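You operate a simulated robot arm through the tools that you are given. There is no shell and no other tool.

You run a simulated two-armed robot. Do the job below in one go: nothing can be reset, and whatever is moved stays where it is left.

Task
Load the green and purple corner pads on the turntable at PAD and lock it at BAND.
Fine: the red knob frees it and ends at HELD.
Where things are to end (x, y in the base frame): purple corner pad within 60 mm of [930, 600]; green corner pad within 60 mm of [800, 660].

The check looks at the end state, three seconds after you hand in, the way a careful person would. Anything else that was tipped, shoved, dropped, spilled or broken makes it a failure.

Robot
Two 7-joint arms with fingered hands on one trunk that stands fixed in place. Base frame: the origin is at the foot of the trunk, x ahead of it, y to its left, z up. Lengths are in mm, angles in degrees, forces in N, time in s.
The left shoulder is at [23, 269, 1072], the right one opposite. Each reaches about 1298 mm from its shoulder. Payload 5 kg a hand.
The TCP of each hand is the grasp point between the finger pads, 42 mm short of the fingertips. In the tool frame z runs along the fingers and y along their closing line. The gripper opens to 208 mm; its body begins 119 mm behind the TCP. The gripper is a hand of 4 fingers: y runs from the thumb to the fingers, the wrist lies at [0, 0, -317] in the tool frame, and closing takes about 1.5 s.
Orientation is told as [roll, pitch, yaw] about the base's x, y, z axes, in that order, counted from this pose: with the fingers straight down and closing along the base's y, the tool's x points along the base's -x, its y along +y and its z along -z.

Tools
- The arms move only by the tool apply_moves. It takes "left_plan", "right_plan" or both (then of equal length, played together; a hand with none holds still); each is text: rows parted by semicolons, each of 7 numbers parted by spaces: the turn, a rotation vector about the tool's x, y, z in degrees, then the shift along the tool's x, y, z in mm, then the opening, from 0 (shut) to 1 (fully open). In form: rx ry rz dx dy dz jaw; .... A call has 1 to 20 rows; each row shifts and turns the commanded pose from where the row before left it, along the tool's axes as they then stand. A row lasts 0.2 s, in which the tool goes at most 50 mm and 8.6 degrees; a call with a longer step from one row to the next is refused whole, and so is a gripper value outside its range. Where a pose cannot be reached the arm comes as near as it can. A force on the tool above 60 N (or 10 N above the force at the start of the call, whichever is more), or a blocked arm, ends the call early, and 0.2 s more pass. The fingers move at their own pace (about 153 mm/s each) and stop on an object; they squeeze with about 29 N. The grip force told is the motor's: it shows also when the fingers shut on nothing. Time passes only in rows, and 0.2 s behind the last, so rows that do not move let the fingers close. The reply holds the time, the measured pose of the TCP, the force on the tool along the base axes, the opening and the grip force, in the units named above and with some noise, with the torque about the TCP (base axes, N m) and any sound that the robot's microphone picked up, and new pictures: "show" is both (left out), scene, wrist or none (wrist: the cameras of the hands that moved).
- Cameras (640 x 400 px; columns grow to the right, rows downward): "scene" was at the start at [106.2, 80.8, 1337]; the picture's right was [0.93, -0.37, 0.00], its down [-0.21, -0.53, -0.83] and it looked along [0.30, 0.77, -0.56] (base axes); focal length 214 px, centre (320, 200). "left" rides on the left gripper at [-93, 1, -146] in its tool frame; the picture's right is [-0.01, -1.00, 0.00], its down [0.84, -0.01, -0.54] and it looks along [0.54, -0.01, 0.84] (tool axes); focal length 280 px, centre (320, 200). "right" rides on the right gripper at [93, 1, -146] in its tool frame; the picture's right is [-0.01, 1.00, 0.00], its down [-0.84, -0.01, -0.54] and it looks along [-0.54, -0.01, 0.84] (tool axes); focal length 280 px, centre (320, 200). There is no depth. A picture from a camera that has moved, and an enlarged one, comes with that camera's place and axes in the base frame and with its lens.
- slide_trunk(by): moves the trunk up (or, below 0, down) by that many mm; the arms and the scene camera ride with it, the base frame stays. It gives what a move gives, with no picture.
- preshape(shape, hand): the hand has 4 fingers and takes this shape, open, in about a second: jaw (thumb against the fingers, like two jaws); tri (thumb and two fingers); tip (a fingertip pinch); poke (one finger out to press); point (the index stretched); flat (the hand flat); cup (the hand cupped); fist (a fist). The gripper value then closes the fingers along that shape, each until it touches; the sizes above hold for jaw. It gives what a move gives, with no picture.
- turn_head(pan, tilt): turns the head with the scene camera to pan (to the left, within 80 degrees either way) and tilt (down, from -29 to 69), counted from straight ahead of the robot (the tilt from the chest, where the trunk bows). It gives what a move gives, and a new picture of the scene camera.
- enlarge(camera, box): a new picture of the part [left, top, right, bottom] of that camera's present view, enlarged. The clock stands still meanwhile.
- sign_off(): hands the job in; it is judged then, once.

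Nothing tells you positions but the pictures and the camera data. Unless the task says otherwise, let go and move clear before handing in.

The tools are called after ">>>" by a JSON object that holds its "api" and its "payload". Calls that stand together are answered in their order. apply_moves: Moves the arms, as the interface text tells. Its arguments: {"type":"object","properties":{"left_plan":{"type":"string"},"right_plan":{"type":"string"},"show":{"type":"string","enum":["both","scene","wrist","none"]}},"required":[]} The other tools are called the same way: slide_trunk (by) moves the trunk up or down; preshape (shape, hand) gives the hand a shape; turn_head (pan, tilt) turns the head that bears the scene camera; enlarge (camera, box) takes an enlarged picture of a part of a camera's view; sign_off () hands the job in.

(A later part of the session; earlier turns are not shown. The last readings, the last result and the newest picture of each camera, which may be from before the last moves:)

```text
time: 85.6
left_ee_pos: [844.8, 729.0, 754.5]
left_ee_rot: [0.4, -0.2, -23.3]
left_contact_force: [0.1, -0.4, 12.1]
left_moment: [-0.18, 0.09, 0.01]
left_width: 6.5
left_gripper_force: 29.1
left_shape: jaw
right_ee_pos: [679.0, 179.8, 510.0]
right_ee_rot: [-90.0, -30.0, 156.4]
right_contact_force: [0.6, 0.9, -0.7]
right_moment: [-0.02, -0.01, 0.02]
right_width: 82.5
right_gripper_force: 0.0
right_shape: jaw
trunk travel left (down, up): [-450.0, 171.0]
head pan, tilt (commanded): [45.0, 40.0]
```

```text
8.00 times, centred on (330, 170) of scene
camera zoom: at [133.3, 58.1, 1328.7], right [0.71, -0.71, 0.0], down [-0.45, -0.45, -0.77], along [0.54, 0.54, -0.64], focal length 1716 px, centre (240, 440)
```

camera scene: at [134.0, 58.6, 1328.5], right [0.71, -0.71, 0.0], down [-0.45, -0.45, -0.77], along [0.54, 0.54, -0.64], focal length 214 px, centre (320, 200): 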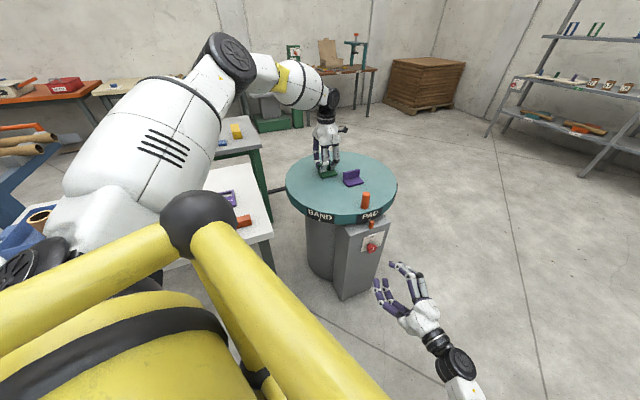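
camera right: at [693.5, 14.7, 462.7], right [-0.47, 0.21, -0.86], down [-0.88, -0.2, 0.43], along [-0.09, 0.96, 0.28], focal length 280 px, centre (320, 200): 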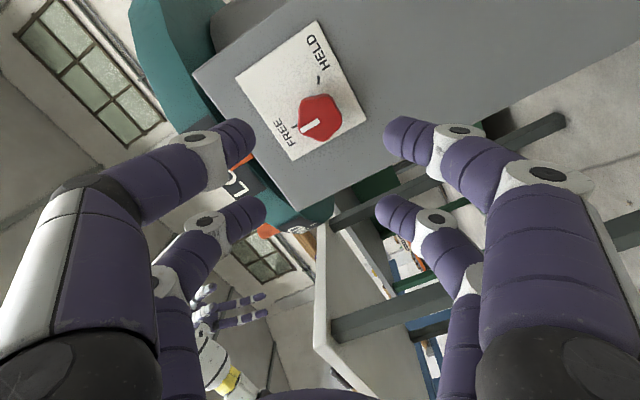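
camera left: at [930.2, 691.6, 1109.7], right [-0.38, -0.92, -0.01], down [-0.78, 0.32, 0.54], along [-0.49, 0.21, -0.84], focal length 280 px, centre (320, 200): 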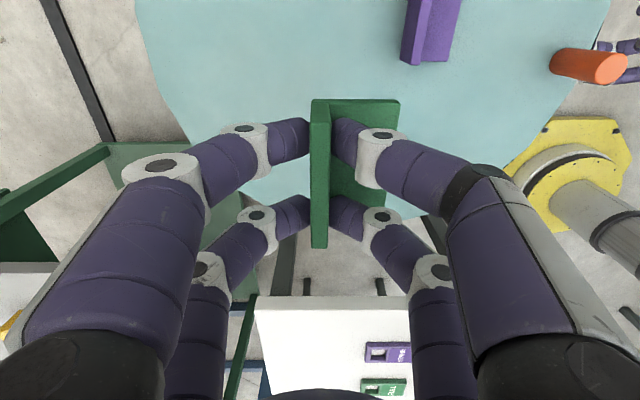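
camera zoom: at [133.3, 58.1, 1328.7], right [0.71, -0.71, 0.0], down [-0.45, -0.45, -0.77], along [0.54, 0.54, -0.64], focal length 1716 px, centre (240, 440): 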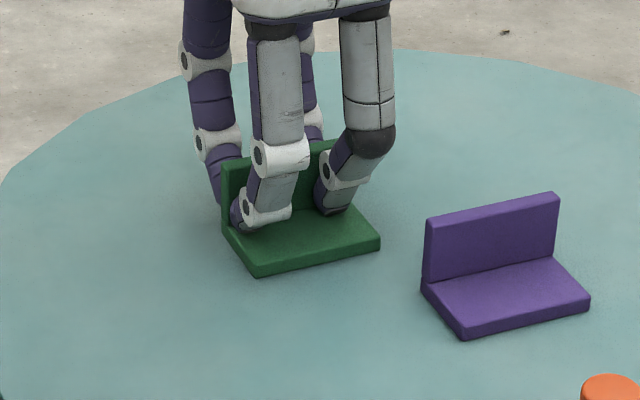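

Green has touched down (12 N). I release it and lift clear.

>>> {"api": "apply_moves", "payload": {"left_plan": "0 0 0 0 0 -1.5 0; 0 0 0 0 0 0 0.1; 0 0 0 0 0 0 0.2; 0 0 0 0 0 0 0.3; 0 0 0 0 0 0 0.4; 0 0 0 0 0 0 0.4; 0 0 0 0 0 -15 0.4; 0 0 0 0 0 -35 0.4; 0 0 0 0 0 -40 0.4; 0 0 0 0 0 -40 0.4; 0 0 0 0 0 -40 0.4; 0 0 0 0 0 -40 0.4; 0 0 0 0 0 -40 0.4", "show": "both"}}

>>> {"api": "enlarge", "payload": {"camera": "scene", "box": [270, 130, 410, 250]}}

```text
time: 88.4
left_ee_pos: [843.0, 727.0, 1006.4]
left_ee_rot: [0.2, -0.1, -23.5]
left_contact_force: [-1.1, -1.1, 0.3]
left_moment: [0.11, -0.04, 0.0]
left_width: 82.8
left_gripper_force: 0.0
left_shape: jaw
right_ee_pos: [678.9, 179.4, 509.9]
right_ee_rot: [-89.9, -30.1, 156.4]
right_contact_force: [-0.5, -1.3, 0.0]
right_moment: [-0.01, 0.04, -0.04]
right_width: 82.6
right_gripper_force: 0.1
right_shape: jaw
trunk travel left (down, up): [-450.0, 171.0]
head pan, tilt (commanded): [45.0, 40.0]
camera scene: at [133.4, 58.2, 1328.7], right [0.71, -0.71, 0.0], down [-0.45, -0.45, -0.77], along [0.54, 0.54, -0.64], focal length 214 px, centre (320, 200)
camera left: at [930.1, 691.1, 1153.4], right [-0.38, -0.92, -0.01], down [-0.78, 0.32, 0.54], along [-0.49, 0.21, -0.84], focal length 280 px, centre (320, 200)
```

scene: 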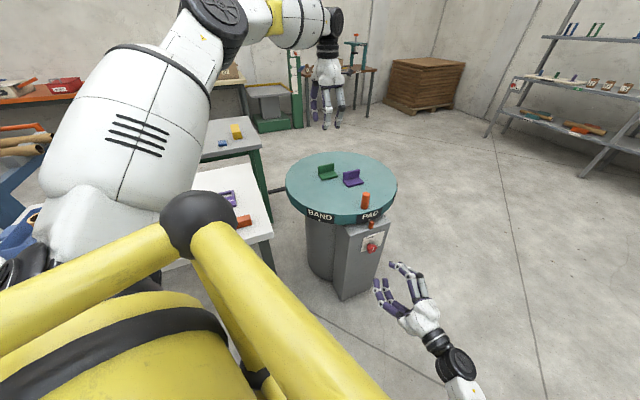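
left: 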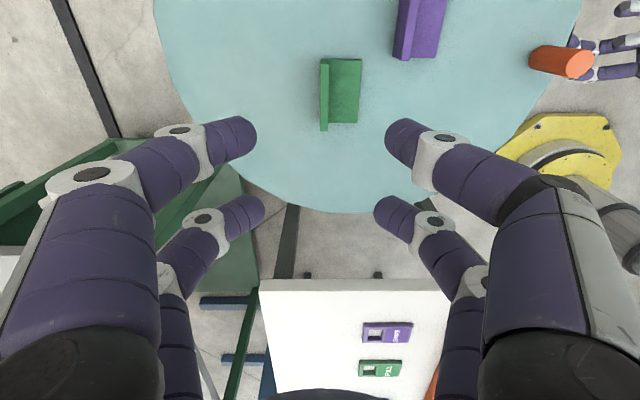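

```text
3.33 times, centred on (340, 190) of scene
camera zoom: at [133.4, 58.2, 1328.7], right [0.71, -0.71, 0.0], down [-0.45, -0.45, -0.77], along [0.54, 0.54, -0.64], focal length 715 px, centre (253, 233)
```

zoom: 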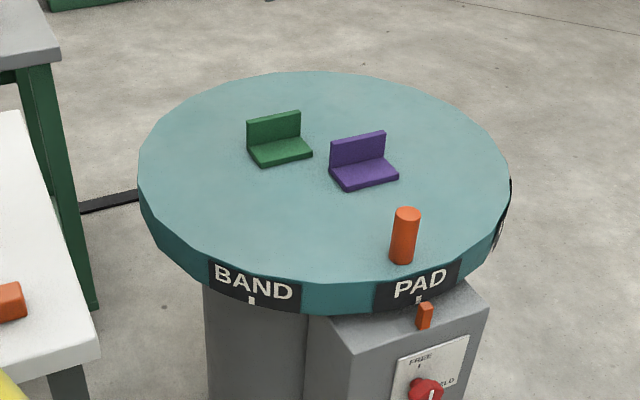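

Both pads stand on the turntable at PAD. Now I bring the left hand over the peg (about [770, 417]) keeping this yaw, so the tight direction of the finger cage is tangential for the turn to BAND.

>>> {"api": "apply_moves", "payload": {"left_plan": "0 0 0 -6.96 -39.2 0 0.5; 0 0 0 -6.96 -39.2 0 0.5; 0 0 0 -6.96 -39.2 0 0.5; 0 0 0 -6.96 -39.2 0 0.5; 0 0 0 -6.96 -39.2 0 0.5; 0 0 0 -6.96 -39.2 0 0.5; 0 0 0 -6.96 -39.2 0 0.5; 0 0 0 -6.96 -39.2 0 0.5; 0 0 0 0 0 40 0.5; 0 0 0 0 0 40 0.5; 0 0 0 0 0 40 0.5; 0 0 0 0 0 0 0.5", "show": "both"}}

>>> {"api": "enlarge", "payload": {"camera": "left", "box": [220, 60, 420, 260]}}

```text
time: 91.0
left_ee_pos: [771.7, 418.7, 882.7]
left_ee_rot: [0.4, -0.1, -23.3]
left_contact_force: [0.3, 0.8, -0.6]
left_moment: [0.0, 0.05, 0.04]
left_width: 103.6
left_gripper_force: 0.0
left_shape: jaw
right_ee_pos: [678.7, 180.7, 509.3]
right_ee_rot: [-90.1, -30.0, 156.3]
right_contact_force: [0.4, 0.1, 0.4]
right_moment: [0.04, -0.04, 0.05]
right_width: 82.7
right_gripper_force: 0.1
right_shape: jaw
trunk travel left (down, up): [-450.0, 171.0]
head pan, tilt (commanded): [45.0, 40.0]
camera scene: at [134.4, 58.9, 1328.6], right [0.71, -0.71, 0.0], down [-0.45, -0.45, -0.77], along [0.54, 0.54, -0.64], focal length 214 px, centre (320, 200)
camera left: at [858.2, 382.4, 1029.7], right [-0.38, -0.92, -0.01], down [-0.78, 0.32, 0.54], along [-0.49, 0.21, -0.84], focal length 280 px, centre (320, 200)
```

scene: 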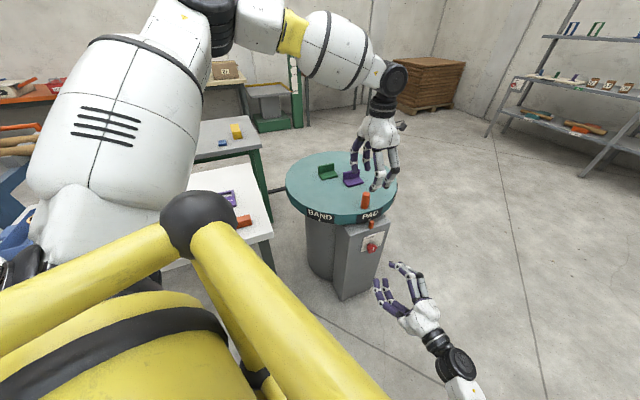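
left: 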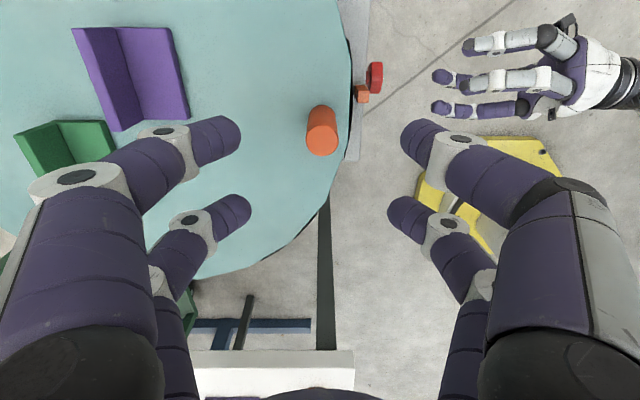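

```text
2.00 times, centred on (320, 160) of left
camera zoom: at [858.2, 382.4, 1029.7], right [-0.38, -0.92, -0.01], down [-0.78, 0.32, 0.54], along [-0.49, 0.21, -0.84], focal length 561 px, centre (320, 280)
```

zoom: 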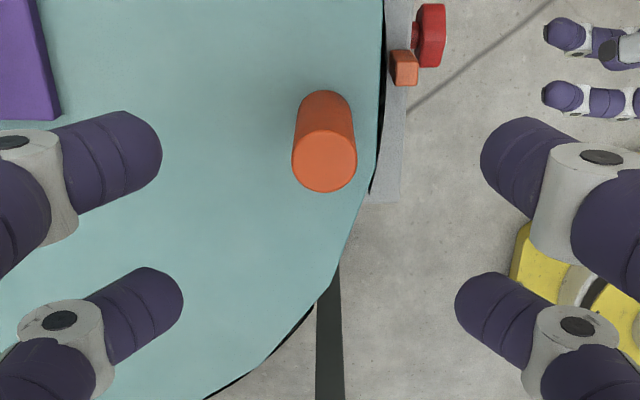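

The peg is about 5–6 mm along tool x from centre. I correct that and descend around it.

>>> {"api": "apply_moves", "payload": {"left_plan": "0 0 0 5 -2 0 0.5; 0 0 0 0 0 35 0.5; 0 0 0 0 0 35 0.5; 0 0 0 0 0 25 0.5; 0 0 0 0 0 15 0.5; 0 0 0 0 0 10 0.5; 0 0 0 0 0 0 0.5", "show": "wrist"}}

>>> {"api": "enlarge", "payload": {"camera": "left", "box": [220, 60, 420, 260]}}

>>> {"api": "enlarge", "payload": {"camera": "scene", "box": [280, 130, 420, 250]}}

```text
time: 92.6
left_ee_pos: [766.1, 419.4, 763.5]
left_ee_rot: [0.3, -0.1, -23.2]
left_contact_force: [0.2, 0.0, -1.0]
left_moment: [-0.01, -0.04, -0.02]
left_width: 103.4
left_gripper_force: 0.1
left_shape: jaw
right_ee_pos: [678.6, 180.4, 509.1]
right_ee_rot: [-89.9, -29.9, 156.4]
right_contact_force: [0.1, -0.1, -0.4]
right_moment: [-0.01, 0.01, 0.0]
right_width: 82.7
right_gripper_force: 0.1
right_shape: jaw
trunk travel left (down, up): [-450.0, 171.0]
head pan, tilt (commanded): [45.0, 40.0]
camera left: at [852.4, 382.9, 910.5], right [-0.38, -0.92, -0.01], down [-0.78, 0.32, 0.54], along [-0.49, 0.21, -0.84], focal length 280 px, centre (320, 200)
```

left: 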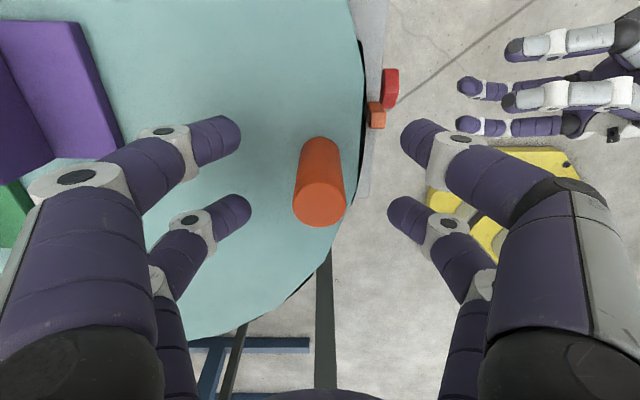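

```text
2.00 times, centred on (320, 160) of left
camera zoom: at [852.4, 382.9, 910.5], right [-0.38, -0.92, -0.01], down [-0.78, 0.32, 0.54], along [-0.49, 0.21, -0.84], focal length 561 px, centre (320, 280)
```

zoom: 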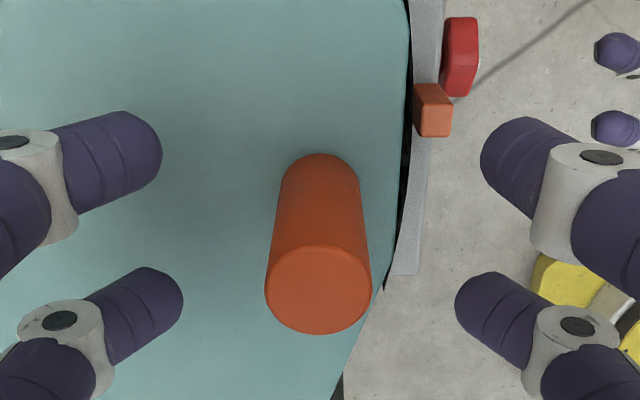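

```text
3.33 times, centred on (350, 190) of scene
camera zoom: at [133.9, 58.6, 1328.5], right [0.71, -0.71, 0.0], down [-0.45, -0.45, -0.77], along [0.54, 0.54, -0.64], focal length 715 px, centre (220, 233)
```

zoom: 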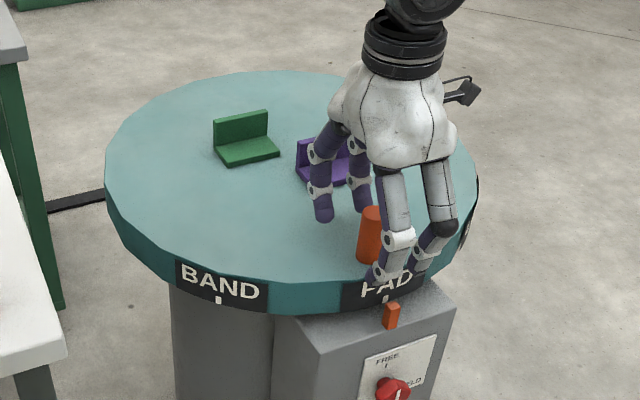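

Peg is centred in the cage to within a couple of mm. I close the fingers.

>>> {"api": "apply_moves", "payload": {"left_plan": "0 0 0 0 0 0 0; 0 0 0 0 0 0 0; 0 0 0 0 0 0 0; 0 0 0 0 0 0 0; 0 0 0 0 0 0 0; 0 0 0 0 0 0 0", "show": "wrist"}}

>>> {"api": "enlarge", "payload": {"camera": "scene", "box": [340, 190, 400, 240]}}

```text
time: 94.0
left_ee_pos: [765.8, 419.9, 761.8]
left_ee_rot: [0.4, -0.1, -23.4]
left_contact_force: [0.4, 0.1, -0.9]
left_moment: [-0.02, -0.01, 0.06]
left_width: 0.0
left_gripper_force: 29.6
left_shape: jaw
right_ee_pos: [679.0, 179.7, 508.9]
right_ee_rot: [-90.0, -30.1, 156.5]
right_contact_force: [-0.8, -0.9, 0.7]
right_moment: [0.0, 0.04, -0.03]
right_width: 82.9
right_gripper_force: 0.1
right_shape: jaw
trunk travel left (down, up): [-450.0, 171.0]
head pan, tilt (commanded): [45.0, 40.0]
camera left: at [852.3, 382.9, 910.5], right [-0.38, -0.92, -0.01], down [-0.78, 0.32, 0.54], along [-0.49, 0.21, -0.84], focal length 280 px, centre (320, 200)
```

left: 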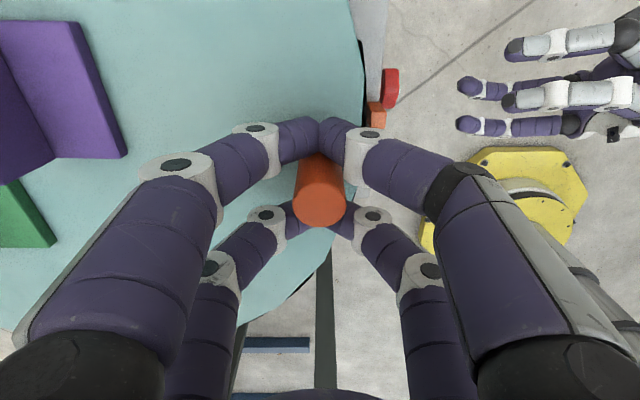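

```text
8.00 times, centred on (370, 215) of scene
camera zoom: at [133.9, 58.6, 1328.5], right [0.71, -0.71, 0.0], down [-0.45, -0.45, -0.77], along [0.54, 0.54, -0.64], focal length 1716 px, centre (-80, 80)
```

zoom: 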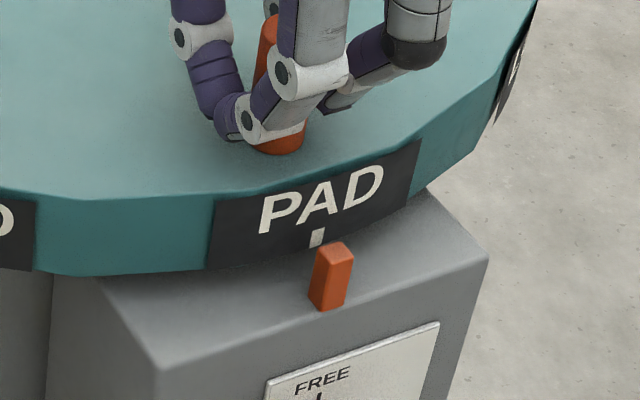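

Closed around the peg. I start turning toward BAND slowly so the pads don't slip, first about 9°, checking force.

>>> {"api": "apply_moves", "payload": {"left_plan": "0 0 -1.25 -5.49 -0.1 0 0; 0 0 -1.25 -5.49 -0.1 0 0; 0 0 -2 -8.78 -0.25 0 0; 0 0 -2.5 -10.97 -0.35 0 0; 0 0 -2 -8.78 -0.25 0 0", "show": "wrist"}}

>>> {"api": "enlarge", "payload": {"camera": "scene", "box": [280, 130, 420, 250]}}

```text
time: 95.2
left_ee_pos: [803.2, 406.3, 762.6]
left_ee_rot: [0.3, -0.2, -14.3]
left_contact_force: [0.0, -0.2, -0.2]
left_moment: [0.0, -0.02, 0.02]
left_width: 0.0
left_gripper_force: 29.1
left_shape: jaw
right_ee_pos: [679.5, 181.1, 509.3]
right_ee_rot: [-90.0, -30.1, 156.4]
right_contact_force: [0.1, 0.6, 0.4]
right_moment: [-0.02, -0.02, 0.01]
right_width: 82.6
right_gripper_force: 0.1
right_shape: jaw
trunk travel left (down, up): [-450.0, 171.0]
head pan, tilt (commanded): [45.0, 40.0]
camera left: at [894.6, 383.0, 910.3], right [-0.23, -0.97, -0.01], down [-0.82, 0.19, 0.54], along [-0.52, 0.13, -0.84], focal length 280 px, centre (320, 200)
```

left: 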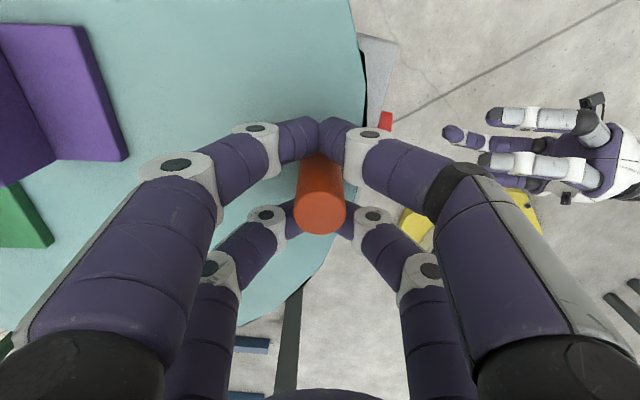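

```text
3.33 times, centred on (350, 190) of scene
camera zoom: at [134.0, 58.6, 1328.4], right [0.71, -0.71, 0.0], down [-0.45, -0.45, -0.77], along [0.54, 0.54, -0.64], focal length 715 px, centre (220, 233)
```

zoom: 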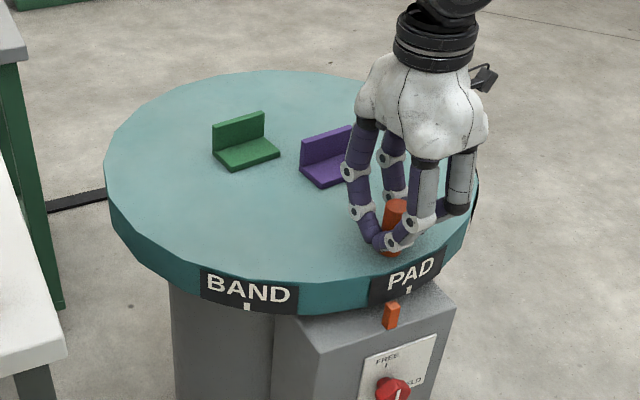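

Smooth, with almost no force, and the pads ride along. I continue another 27°.

>>> {"api": "apply_moves", "payload": {"left_plan": "0 0 -2 -8.78 -0.25 0 0; 0 0 -2.5 -10.97 -0.35 0 0; 0 0 -2.5 -10.97 -0.35 0 0; 0 0 -2.5 -10.97 -0.35 0 0; 0 0 -2.5 -10.97 -0.35 0 0; 0 0 -2.5 -10.97 -0.35 0 0; 0 0 -2.5 -10.97 -0.35 0 0; 0 0 -2.5 -10.97 -0.35 0 0; 0 0 -2.5 -10.97 -0.35 0 0; 0 0 -2.5 -10.97 -0.35 0 0; 0 0 -2.5 -10.97 -0.35 0 0", "show": "wrist"}}

>>> {"api": "enlarge", "payload": {"camera": "scene", "box": [280, 130, 420, 250]}}

```text
time: 97.6
left_ee_pos: [858.6, 427.7, 782.6]
left_ee_rot: [0.1, -0.4, 12.7]
left_contact_force: [-0.1, 0.1, -0.1]
left_moment: [0.0, -0.02, 0.01]
left_width: 0.2
left_gripper_force: 29.2
left_shape: jaw
left hand out of reach, approached as far as the arm can: row 4, 5, 6, 7, 8, 9, 10, 11
right_ee_pos: [678.8, 179.4, 508.5]
right_ee_rot: [-90.0, -30.1, 156.5]
right_contact_force: [0.7, -0.8, 0.4]
right_moment: [0.01, -0.02, -0.01]
right_width: 82.8
right_gripper_force: 0.1
right_shape: jaw
trunk travel left (down, up): [-450.0, 171.0]
head pan, tilt (commanded): [45.0, 40.0]
camera left: at [949.4, 449.6, 931.8], right [0.23, -0.97, 0.0], down [-0.82, -0.2, 0.53], along [-0.52, -0.12, -0.85], focal length 280 px, centre (320, 200)
```

left: 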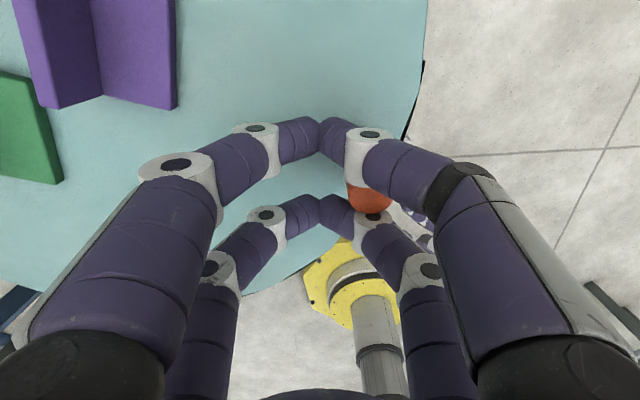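

```text
3.33 times, centred on (350, 190) of scene
camera zoom: at [133.9, 58.6, 1328.5], right [0.71, -0.71, 0.0], down [-0.45, -0.45, -0.77], along [0.54, 0.54, -0.64], focal length 715 px, centre (220, 233)
```

zoom: 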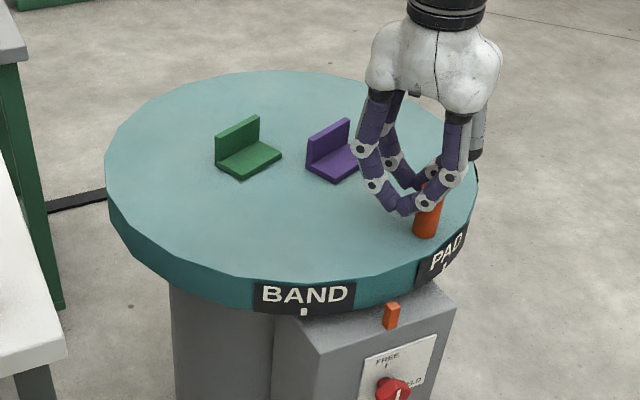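

The left arm ran out of reach partway (vertical hand with this yaw), drifted inward, and the peg slipped out of the cage with the table about half-way; pads are still fine. I'll bring the commanded pose back to where the hand really is while lifting it clear.

>>> {"api": "apply_moves", "payload": {"left_plan": "0 0 0 26.4 21.6 -15 0; 0 0 0 26.4 21.6 -20 0; 0 0 0 0 0 -40 0; 0 0 0 0 0 -40 0; 0 0 0 0 0 -40 0; 0 0 0 0 0 0 0", "show": "both"}}

>>> {"api": "enlarge", "payload": {"camera": "scene", "box": [280, 130, 420, 250]}}

```text
time: 99.0
left_ee_pos: [797.5, 458.4, 937.7]
left_ee_rot: [0.3, -0.4, 12.7]
left_contact_force: [-1.0, 0.0, 0.4]
left_moment: [0.03, 0.0, 0.0]
left_width: 0.0
left_gripper_force: 29.0
left_shape: jaw
right_ee_pos: [679.1, 181.4, 509.2]
right_ee_rot: [-89.9, -30.0, 156.5]
right_contact_force: [-0.6, -0.3, -0.5]
right_moment: [-0.03, -0.03, -0.01]
right_width: 83.0
right_gripper_force: 0.1
right_shape: jaw
trunk travel left (down, up): [-450.0, 171.0]
head pan, tilt (commanded): [45.0, 40.0]
camera scene: at [133.8, 58.5, 1328.4], right [0.71, -0.71, 0.0], down [-0.45, -0.45, -0.77], along [0.54, 0.54, -0.64], focal length 214 px, centre (320, 200)
camera left: at [888.9, 479.4, 1085.8], right [0.23, -0.97, 0.0], down [-0.82, -0.2, 0.53], along [-0.52, -0.12, -0.85], focal length 280 px, centre (320, 200)
```

scene: 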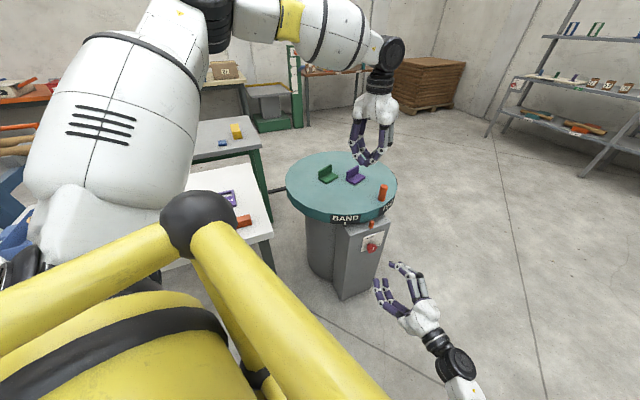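
left: 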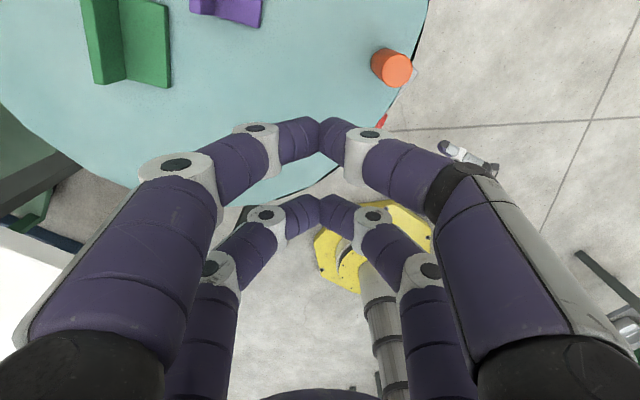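

```text
3.33 times, centred on (350, 190) of scene
camera zoom: at [133.8, 58.5, 1328.4], right [0.71, -0.71, 0.0], down [-0.45, -0.45, -0.77], along [0.54, 0.54, -0.64], focal length 715 px, centre (220, 233)
```

zoom: 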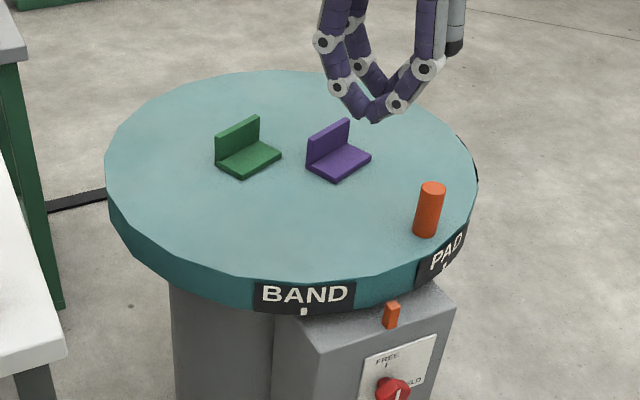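

The peg is now near [869, 397], so the table still needs about 22°. I'll test whether the left hand can reach the end position [970, 411] vertically with a different yaw (about −78°, closing line along the push direction), staying above everything first.

>>> {"api": "apply_moves", "payload": {"left_plan": "0 0 8.245 0 0 0 0; 0 0 8.245 0 0 0 0; 0 0 8.245 0 0 0 0; 0 0 8.245 0 0 0 0; 0 0 8.245 0 0 0 0; 0 0 8.245 0 0 0 0; 0 0 8.245 0 0 0 0; 0 0 8.245 0 0 0 0; 0 0 8.245 0 0 0 0; 0 0 8.245 0 0 0 0; 0 0 8.245 0 0 0 0", "show": "none"}}

```text
time: 101.4
left_ee_pos: [796.1, 457.5, 937.1]
left_ee_rot: [0.2, 0.1, -78.2]
left_contact_force: [-1.0, -0.8, -1.0]
left_moment: [-0.03, 0.03, -0.05]
left_width: 0.1
left_gripper_force: 28.3
left_shape: jaw
right_ee_pos: [678.7, 180.0, 510.2]
right_ee_rot: [-90.1, -30.0, 156.4]
right_contact_force: [-0.2, -0.3, -0.5]
right_moment: [0.0, 0.0, 0.01]
right_width: 82.8
right_gripper_force: 0.0
right_shape: jaw
trunk travel left (down, up): [-450.0, 171.0]
head pan, tilt (commanded): [45.0, 40.0]
```

Orientation reached. Now I test the far position at height.

>>> {"api": "apply_moves", "payload": {"left_plan": "0 0 0 -20.4 40.7 0 0; 0 0 0 -20.4 40.7 0 0; 0 0 0 -20.4 40.7 0 0; 0 0 0 -20.4 40.7 0 0; 0 0 0 0 0 30 0; 0 0 0 0 0 30 0; 0 0 0 0 0 0 0", "show": "scene"}}

```text
time: 103.0
left_ee_pos: [879.0, 437.7, 878.5]
left_ee_rot: [0.6, 0.0, -78.0]
left_contact_force: [0.0, 0.2, -1.0]
left_moment: [-0.04, 0.04, 0.05]
left_width: 0.3
left_gripper_force: 29.2
left_shape: jaw
left hand out of reach, approached as far as the arm can: row 2, 3, 4
right_ee_pos: [678.5, 179.4, 510.7]
right_ee_rot: [-90.0, -30.1, 156.4]
right_contact_force: [0.2, 0.7, -0.1]
right_moment: [-0.01, -0.04, 0.02]
right_width: 82.9
right_gripper_force: 0.0
right_shape: jaw
trunk travel left (down, up): [-450.0, 171.0]
head pan, tilt (commanded): [45.0, 40.0]
camera scene: at [134.0, 58.6, 1328.6], right [0.71, -0.71, 0.0], down [-0.45, -0.45, -0.77], along [0.54, 0.54, -0.64], focal length 214 px, centre (320, 200)
```

scene: 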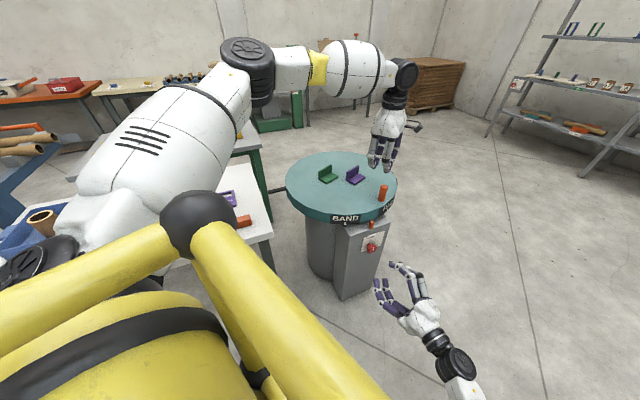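

A vertical hand cannot reach that far across, so I'll push instead: hand tilted 30° forward with closed fingers, which brings the wrist well within reach. First I pull back, rotate to yaw ≈0, staying high.

>>> {"api": "apply_moves", "payload": {"left_plan": "0 0 0 -4.9 -38.1 -15 0; 0 0 0 -4.9 -38.1 -10 0; 0 0 0 -4.9 -38.1 0 0; 0 0 -7.8 0 0 0 0; 0 0 -7.8 0 0 0 0; 0 0 -7.8 0 0 0 0; 0 0 -7.8 0 0 0 0; 0 0 -7.8 0 0 0 0; 0 0 -7.8 0 0 0 0; 0 0 -7.8 0 0 0 0; 0 0 -7.8 0 0 0 0; 0 0 -7.8 0 0 0 0; 0 0 -7.8 0 0 0 0; 0 -7.5 0 0 0 0 0; 0 -7.5 0 0 0 0 0; 0 -7.5 0 0 0 0 0; 0 -7.5 0 0 0 0 0", "show": "both"}}

>>> {"api": "enlarge", "payload": {"camera": "scene", "box": [280, 110, 420, 250]}}

```text
time: 106.6
left_ee_pos: [772.2, 398.4, 902.7]
left_ee_rot: [0.3, -30.3, -0.1]
left_contact_force: [0.3, 0.3, 1.1]
left_moment: [0.04, 0.07, -0.01]
left_width: 0.0
left_gripper_force: 29.2
left_shape: jaw
right_ee_pos: [679.8, 178.8, 508.7]
right_ee_rot: [-90.1, -30.0, 156.4]
right_contact_force: [0.1, 0.7, 0.8]
right_moment: [-0.03, 0.04, -0.02]
right_width: 82.5
right_gripper_force: 0.0
right_shape: jaw
trunk travel left (down, up): [-450.0, 171.0]
head pan, tilt (commanded): [45.0, 40.0]
camera scene: at [133.8, 58.4, 1328.7], right [0.71, -0.71, 0.0], down [-0.45, -0.45, -0.77], along [0.54, 0.54, -0.64], focal length 214 px, centre (320, 200)
camera left: at [780.3, 399.2, 1078.1], right [0.01, -1.0, 0.0], down [-1.0, -0.01, 0.04], along [-0.04, 0.0, -1.0], focal length 280 px, centre (320, 200)
```

scene: 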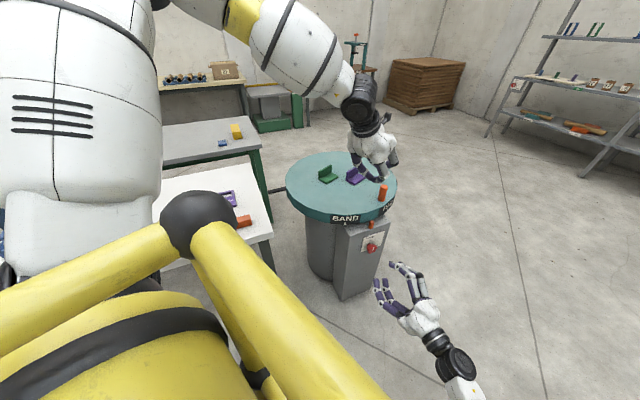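
left: 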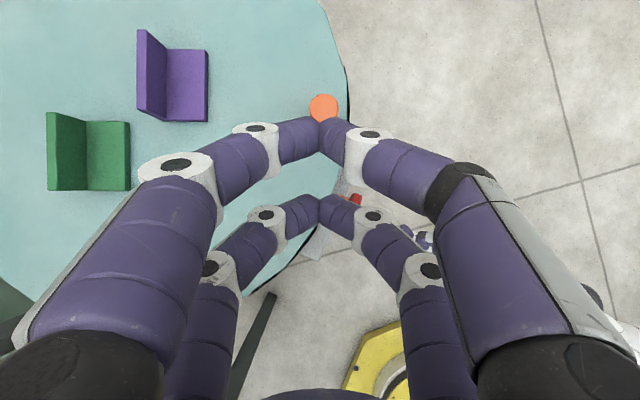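

```text
2.86 times, centred on (350, 180) of scene
camera zoom: at [133.8, 58.4, 1328.7], right [0.71, -0.71, 0.0], down [-0.45, -0.45, -0.77], along [0.54, 0.54, -0.64], focal length 613 px, centre (234, 257)
```

zoom: 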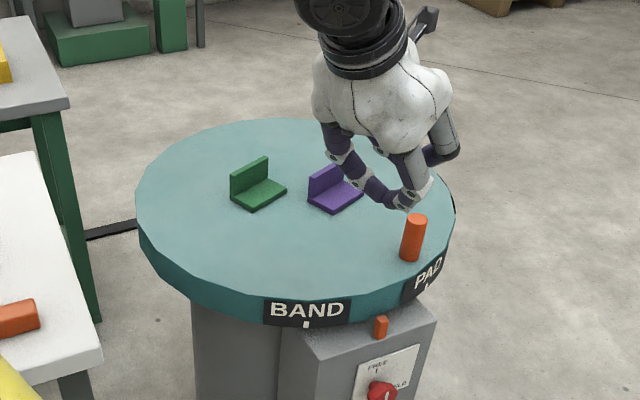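

Tilted pose reached and the left camera now looks straight down: peg at about [870, 395], right ahead of the closed fingers; purple ≈[914, 581], green ≈[827, 683]. I descend behind the peg to z≈762.

>>> {"api": "apply_moves", "payload": {"left_plan": "0 0 0 18 -1.5 30.8 0; 0 0 0 18 -1 30.8 0; 0 0 0 18 0 30.8 0; 0 0 0 10 0 17.3 0; 0 0 0 6.5 0 11 0; 0 0 0 0 0 0 0", "show": "both"}}

>>> {"api": "enlarge", "payload": {"camera": "scene", "box": [310, 150, 410, 230]}}

```text
time: 108.0
left_ee_pos: [772.1, 396.8, 761.7]
left_ee_rot: [0.3, -30.2, -0.2]
left_contact_force: [-0.3, -0.3, -0.9]
left_moment: [-0.03, 0.02, -0.02]
left_width: 0.0
left_gripper_force: 29.4
left_shape: jaw
right_ee_pos: [678.9, 179.7, 508.6]
right_ee_rot: [-90.0, -30.0, 156.4]
right_contact_force: [0.2, -0.2, 0.6]
right_moment: [0.04, -0.01, 0.01]
right_width: 82.8
right_gripper_force: 0.1
right_shape: jaw
trunk travel left (down, up): [-450.0, 171.0]
head pan, tilt (commanded): [45.0, 40.0]
camera scene: at [134.1, 58.9, 1328.5], right [0.71, -0.71, 0.0], down [-0.45, -0.45, -0.77], along [0.54, 0.54, -0.64], focal length 214 px, centre (320, 200)
camera left: at [780.4, 398.4, 937.3], right [0.01, -1.0, 0.0], down [-1.0, -0.01, 0.04], along [-0.04, 0.0, -1.0], focal length 280 px, centre (320, 200)
```

scene: 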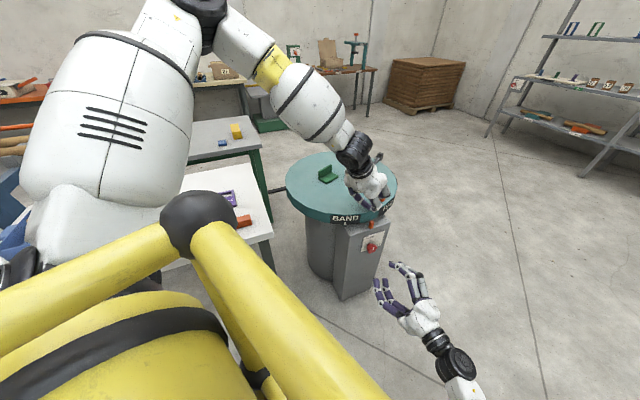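
left: 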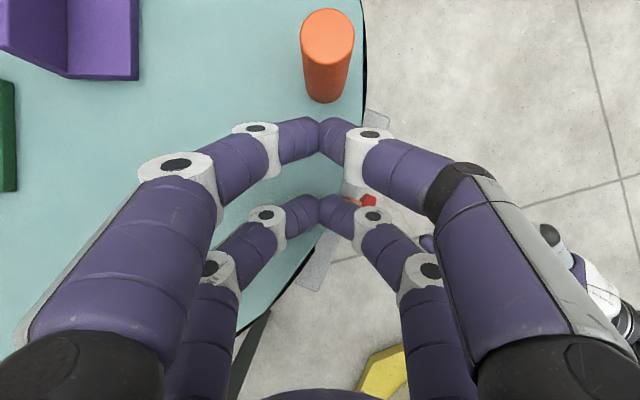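

```text
5.00 times, centred on (360, 190) of scene
camera zoom: at [134.1, 58.9, 1328.5], right [0.71, -0.71, 0.0], down [-0.45, -0.45, -0.77], along [0.54, 0.54, -0.64], focal length 1072 px, centre (120, 250)
```

zoom: 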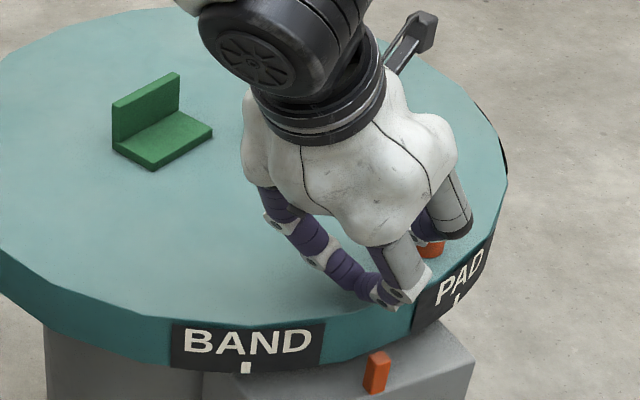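

The peg is straight ahead, about 26 mm from the fingertips. I shift 3.5 mm to centre the groove between the closed fingers on it, then ease forward to contact.

>>> {"api": "apply_moves", "payload": {"left_plan": "0 0 0 0 -3.5 0 0; 0 0 0 -8.6 0 5.05 0; 0 0 0 -8.6 0 5.05 0; 0 0 0 -4.3 0 2.5 0; 0 0 0 -4.3 0 2.5 0; 0 0 0 0 0 0 0", "show": "wrist"}}

```text
time: 109.4
left_ee_pos: [803.0, 394.2, 761.8]
left_ee_rot: [0.3, -30.2, -0.2]
left_contact_force: [0.3, -0.6, 0.2]
left_moment: [0.02, -0.01, -0.03]
left_width: 0.2
left_gripper_force: 28.9
left_shape: jaw
right_ee_pos: [678.5, 180.0, 509.7]
right_ee_rot: [-89.9, -30.1, 156.4]
right_contact_force: [0.4, 0.0, 1.3]
right_moment: [-0.01, -0.04, 0.02]
right_width: 83.1
right_gripper_force: 0.0
right_shape: jaw
trunk travel left (down, up): [-450.0, 171.0]
head pan, tilt (commanded): [45.0, 40.0]
camera left: at [810.6, 394.3, 937.5], right [0.01, -1.0, 0.0], down [-1.0, -0.01, 0.04], along [-0.04, 0.0, -1.0], focal length 280 px, centre (320, 200)
```

left: 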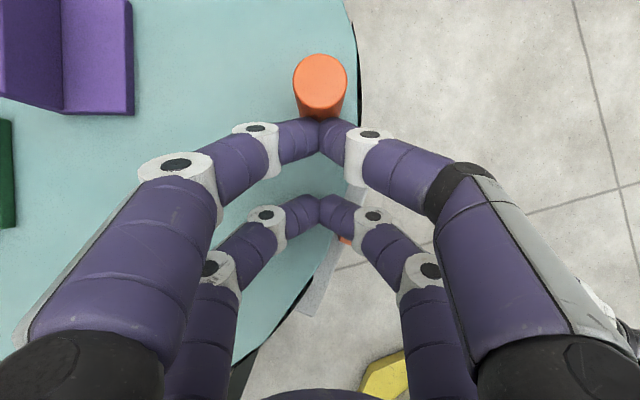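

The fingertips are just touching the peg's base line. Now I push it along its arc, rotating the hand with the table, 2° per step.

>>> {"api": "apply_moves", "payload": {"left_plan": "-1.006 0 -1.728 -7.61 -2.43 4.43 0; -1.006 0 -1.728 -7.61 -2.43 4.43 0; -1.006 0 -1.728 -7.61 -2.43 4.43 0; -1.006 0 -1.728 -7.61 -2.43 4.43 0; 0 0 0 0 0 0 0", "show": "both"}}

>>> {"api": "enlarge", "payload": {"camera": "scene", "box": [310, 150, 410, 230]}}

```text
time: 110.6
left_ee_pos: [837.4, 385.5, 762.6]
left_ee_rot: [0.4, -30.3, 7.9]
left_contact_force: [-0.8, -1.2, 0.1]
left_moment: [0.03, 0.0, 0.05]
left_width: 0.0
left_gripper_force: 29.7
left_shape: jaw
right_ee_pos: [679.8, 181.0, 510.5]
right_ee_rot: [-90.0, -30.0, 156.4]
right_contact_force: [0.2, 0.2, -0.5]
right_moment: [0.03, 0.0, 0.03]
right_width: 83.1
right_gripper_force: 0.0
right_shape: jaw
trunk travel left (down, up): [-450.0, 171.0]
head pan, tilt (commanded): [45.0, 40.0]
camera scene: at [134.1, 58.5, 1328.5], right [0.71, -0.71, 0.0], down [-0.45, -0.45, -0.77], along [0.54, 0.54, -0.64], focal length 214 px, centre (320, 200)
camera left: at [845.9, 387.6, 937.4], right [0.15, -0.99, 0.0], down [-0.99, -0.15, 0.04], along [-0.04, -0.01, -1.0], focal length 280 px, centre (320, 200)
```

scene: 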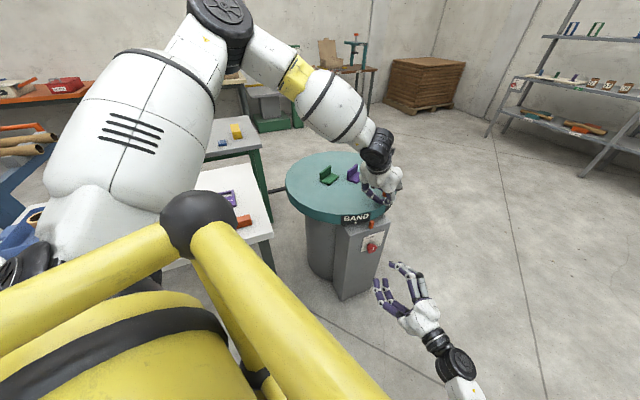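
left: 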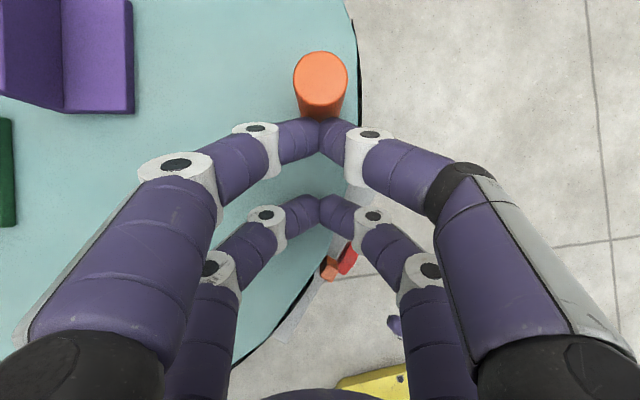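

```text
5.00 times, centred on (360, 190) of scene
camera zoom: at [134.1, 58.5, 1328.5], right [0.71, -0.71, 0.0], down [-0.45, -0.45, -0.77], along [0.54, 0.54, -0.64], focal length 1072 px, centre (120, 250)
```

zoom: 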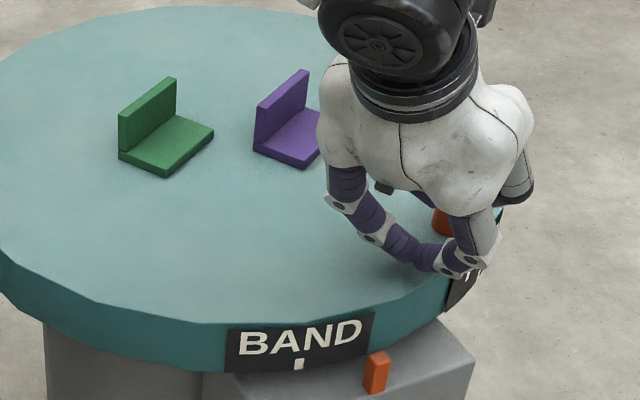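

The table follows nicely; the BAND tick still needs roughly 13–14°. I push 10° more.

>>> {"api": "apply_moves", "payload": {"left_plan": "-1.006 0 -1.728 -7.61 -2.43 4.43 0; -1.006 0 -1.728 -7.61 -2.43 4.43 0; -1.006 0 -1.728 -7.61 -2.43 4.43 0; -1.006 0 -1.728 -7.61 -2.43 4.43 0; -1.006 0 -1.728 -7.61 -2.43 4.43 0; 0 0 0 0 0 0 0", "show": "wrist"}}

>>> {"api": "enlarge", "payload": {"camera": "scene", "box": [340, 190, 400, 240]}}

```text
time: 112.0
left_ee_pos: [883.5, 383.4, 762.5]
left_ee_rot: [0.3, -30.3, 17.9]
left_contact_force: [0.1, 0.1, 0.5]
left_moment: [-0.01, 0.03, -0.01]
left_width: 0.0
left_gripper_force: 29.4
left_shape: jaw
right_ee_pos: [679.1, 180.3, 510.0]
right_ee_rot: [-89.9, -30.0, 156.4]
right_contact_force: [0.5, -0.1, 0.8]
right_moment: [0.01, 0.0, 0.0]
right_width: 83.1
right_gripper_force: 0.0
right_shape: jaw
trunk travel left (down, up): [-450.0, 171.0]
head pan, tilt (commanded): [45.0, 40.0]
camera left: at [890.4, 386.3, 938.2], right [0.32, -0.95, 0.0], down [-0.95, -0.32, 0.04], along [-0.04, -0.01, -1.0], focal length 280 px, centre (320, 200)
```

left: 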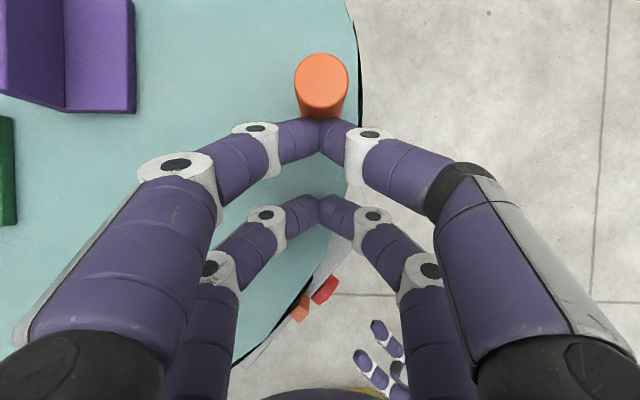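

```text
8.00 times, centred on (370, 215) of scene
camera zoom: at [134.1, 58.6, 1328.5], right [0.71, -0.71, 0.0], down [-0.45, -0.45, -0.77], along [0.54, 0.54, -0.64], focal length 1716 px, centre (-80, 80)
```

zoom: 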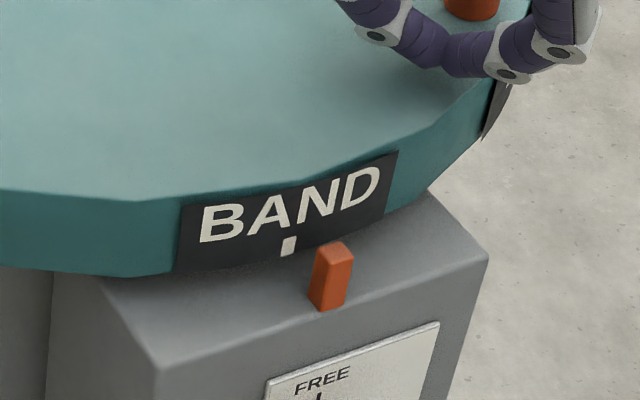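

The BAND tick is about 3.9° short. I go in 1° steps now.

>>> {"api": "apply_moves", "payload": {"left_plan": "-0.503 0 -0.864 -3.82 -1.2 2.22 0; -0.503 0 -0.864 -3.82 -1.2 2.22 0; -0.503 0 -0.864 -3.82 -1.2 2.22 0; 0 0 0 0 0 0 0", "show": "none"}}

>>> {"api": "enlarge", "payload": {"camera": "scene", "box": [340, 190, 400, 240]}}

```text
time: 113.0
left_ee_pos: [898.1, 384.0, 763.3]
left_ee_rot: [0.3, -30.2, 21.0]
left_contact_force: [-0.1, 0.2, -0.1]
left_moment: [-0.03, 0.0, 0.04]
left_width: 0.0
left_gripper_force: 28.8
left_shape: jaw
right_ee_pos: [679.3, 179.7, 509.3]
right_ee_rot: [-90.1, -30.1, 156.4]
right_contact_force: [0.2, -0.3, 0.8]
right_moment: [0.01, -0.01, 0.0]
right_width: 82.7
right_gripper_force: 0.1
right_shape: jaw
trunk travel left (down, up): [-450.0, 171.0]
head pan, tilt (commanded): [45.0, 40.0]
```

```text
8.00 times, centred on (370, 215) of scene
camera zoom: at [134.0, 58.6, 1328.5], right [0.71, -0.71, 0.0], down [-0.45, -0.45, -0.77], along [0.54, 0.54, -0.64], focal length 1716 px, centre (-80, 80)
```

zoom: 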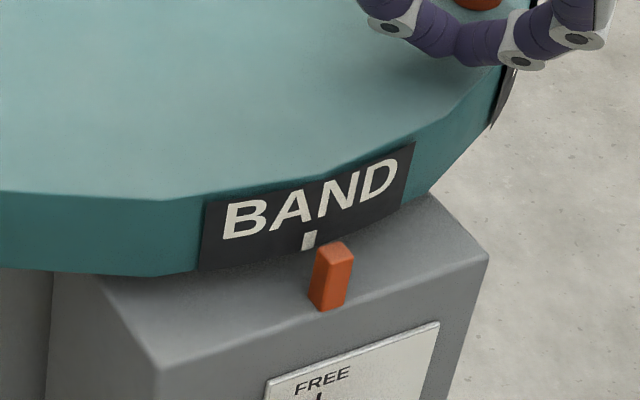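

Tick at x≈309 versus about 320 when aligned: about 1.6° to go.

>>> {"api": "apply_moves", "payload": {"left_plan": "-0.4 0 -0.69 -3.06 -0.96 1.78 0; -0.4 0 -0.69 -3.06 -0.96 1.78 0; 0 0 0 0 0 0 0", "show": "none"}}

>>> {"api": "enlarge", "payload": {"camera": "scene", "box": [340, 190, 400, 240]}}

```text
time: 113.8
left_ee_pos: [902.4, 384.8, 764.2]
left_ee_rot: [0.3, -30.1, 22.4]
left_contact_force: [-21.1, -3.2, 2.5]
left_moment: [-0.02, 0.34, 0.38]
left_width: 0.0
left_gripper_force: 29.0
left_shape: jaw
right_ee_pos: [679.5, 180.4, 510.8]
right_ee_rot: [-90.0, -30.0, 156.3]
right_contact_force: [0.1, -0.5, -0.3]
right_moment: [0.0, 0.01, -0.02]
right_width: 82.6
right_gripper_force: 0.0
right_shape: jaw
trunk travel left (down, up): [-450.0, 171.0]
head pan, tilt (commanded): [45.0, 40.0]
```

```text
8.00 times, centred on (370, 215) of scene
camera zoom: at [132.9, 58.4, 1328.6], right [0.71, -0.71, 0.0], down [-0.45, -0.45, -0.77], along [0.54, 0.54, -0.64], focal length 1716 px, centre (-80, 80)
```

zoom: 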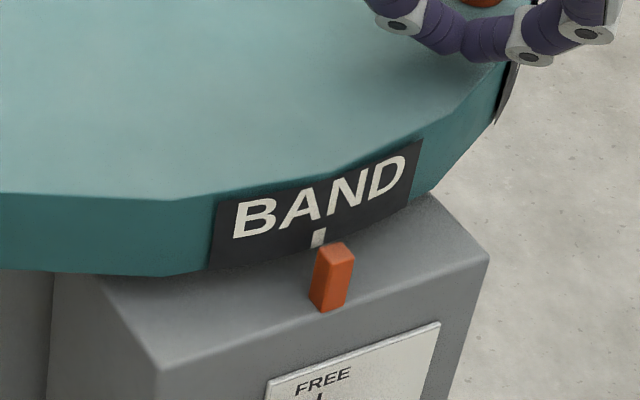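

Force rose to 21 N and the BAND tick sits exactly where PAD's did when aligned – it seems to be against a stop. I back the hand off the peg and lift it away, then check the table stays.

>>> {"api": "apply_moves", "payload": {"left_plan": "0 0 0 2.6 0 -1.5 0; 0 0 0 8.6 0 -5.05 0; 0 0 0 17.2 0 -10.1 0; 0 0 0 -15 0 -26 0; 0 0 0 -20 0 -34.5 0; 0 0 0 -20 0 -34.5 0; 0 0 0 -20 0 -34.5 0; 0 0 0 -20 0 -34.5 0; 0 0 0 0 0 0 0.3", "show": "both"}}

>>> {"api": "enlarge", "payload": {"camera": "scene", "box": [270, 130, 410, 250]}}

>>> {"api": "enlarge", "payload": {"camera": "scene", "box": [340, 190, 400, 240]}}

```text
time: 115.8
left_ee_pos: [872.6, 371.9, 952.8]
left_ee_rot: [0.3, -30.3, 22.4]
left_contact_force: [0.2, -0.1, -0.1]
left_moment: [-0.04, -0.01, -0.01]
left_width: 61.0
left_gripper_force: 0.1
left_shape: jaw
right_ee_pos: [678.3, 180.1, 509.1]
right_ee_rot: [-89.9, -30.0, 156.5]
right_contact_force: [0.2, 0.1, 1.5]
right_moment: [-0.02, 0.0, -0.02]
right_width: 83.2
right_gripper_force: 0.1
right_shape: jaw
trunk travel left (down, up): [-450.0, 171.0]
head pan, tilt (commanded): [45.0, 40.0]
camera scene: at [133.8, 58.5, 1328.4], right [0.71, -0.71, 0.0], down [-0.45, -0.45, -0.77], along [0.54, 0.54, -0.64], focal length 214 px, centre (320, 200)
camera left: at [880.0, 374.6, 1127.4], right [0.4, -0.92, 0.0], down [-0.92, -0.4, 0.04], along [-0.04, -0.02, -1.0], focal length 280 px, centre (320, 200)
```

scene: 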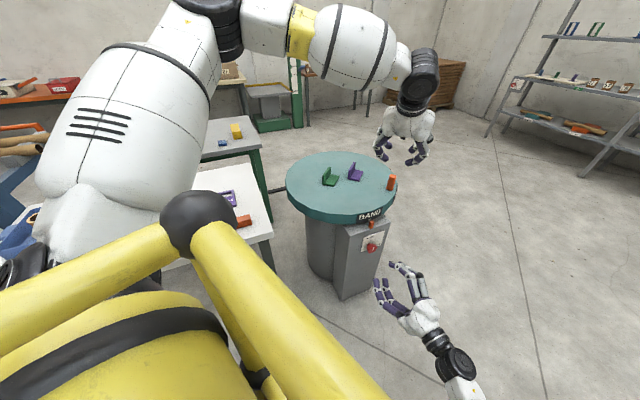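
left: 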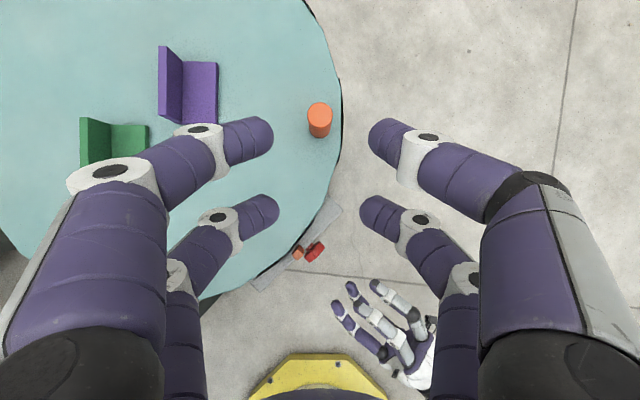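

```text
3.33 times, centred on (340, 190) of scene
camera zoom: at [133.8, 58.5, 1328.4], right [0.71, -0.71, 0.0], down [-0.45, -0.45, -0.77], along [0.54, 0.54, -0.64], focal length 715 px, centre (253, 233)
```

zoom: 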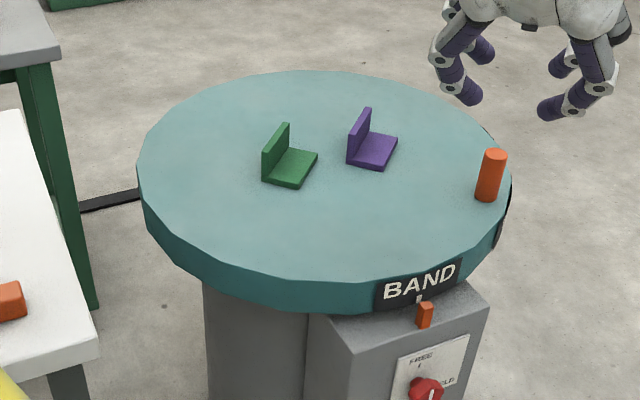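

```text
8.00 times, centred on (370, 215) of scene
camera zoom: at [133.8, 58.5, 1328.4], right [0.71, -0.71, 0.0], down [-0.45, -0.45, -0.77], along [0.54, 0.54, -0.64], focal length 1716 px, centre (-80, 80)
```

zoom: 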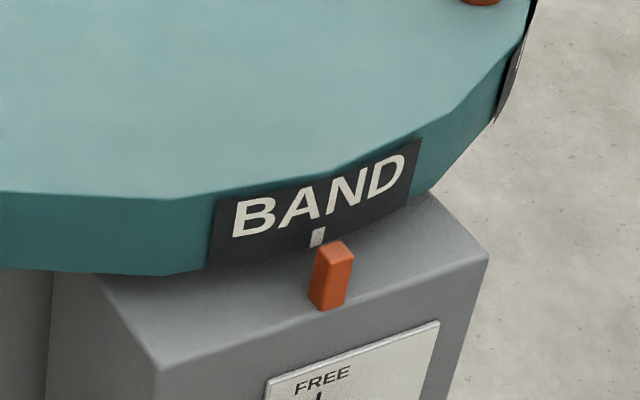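

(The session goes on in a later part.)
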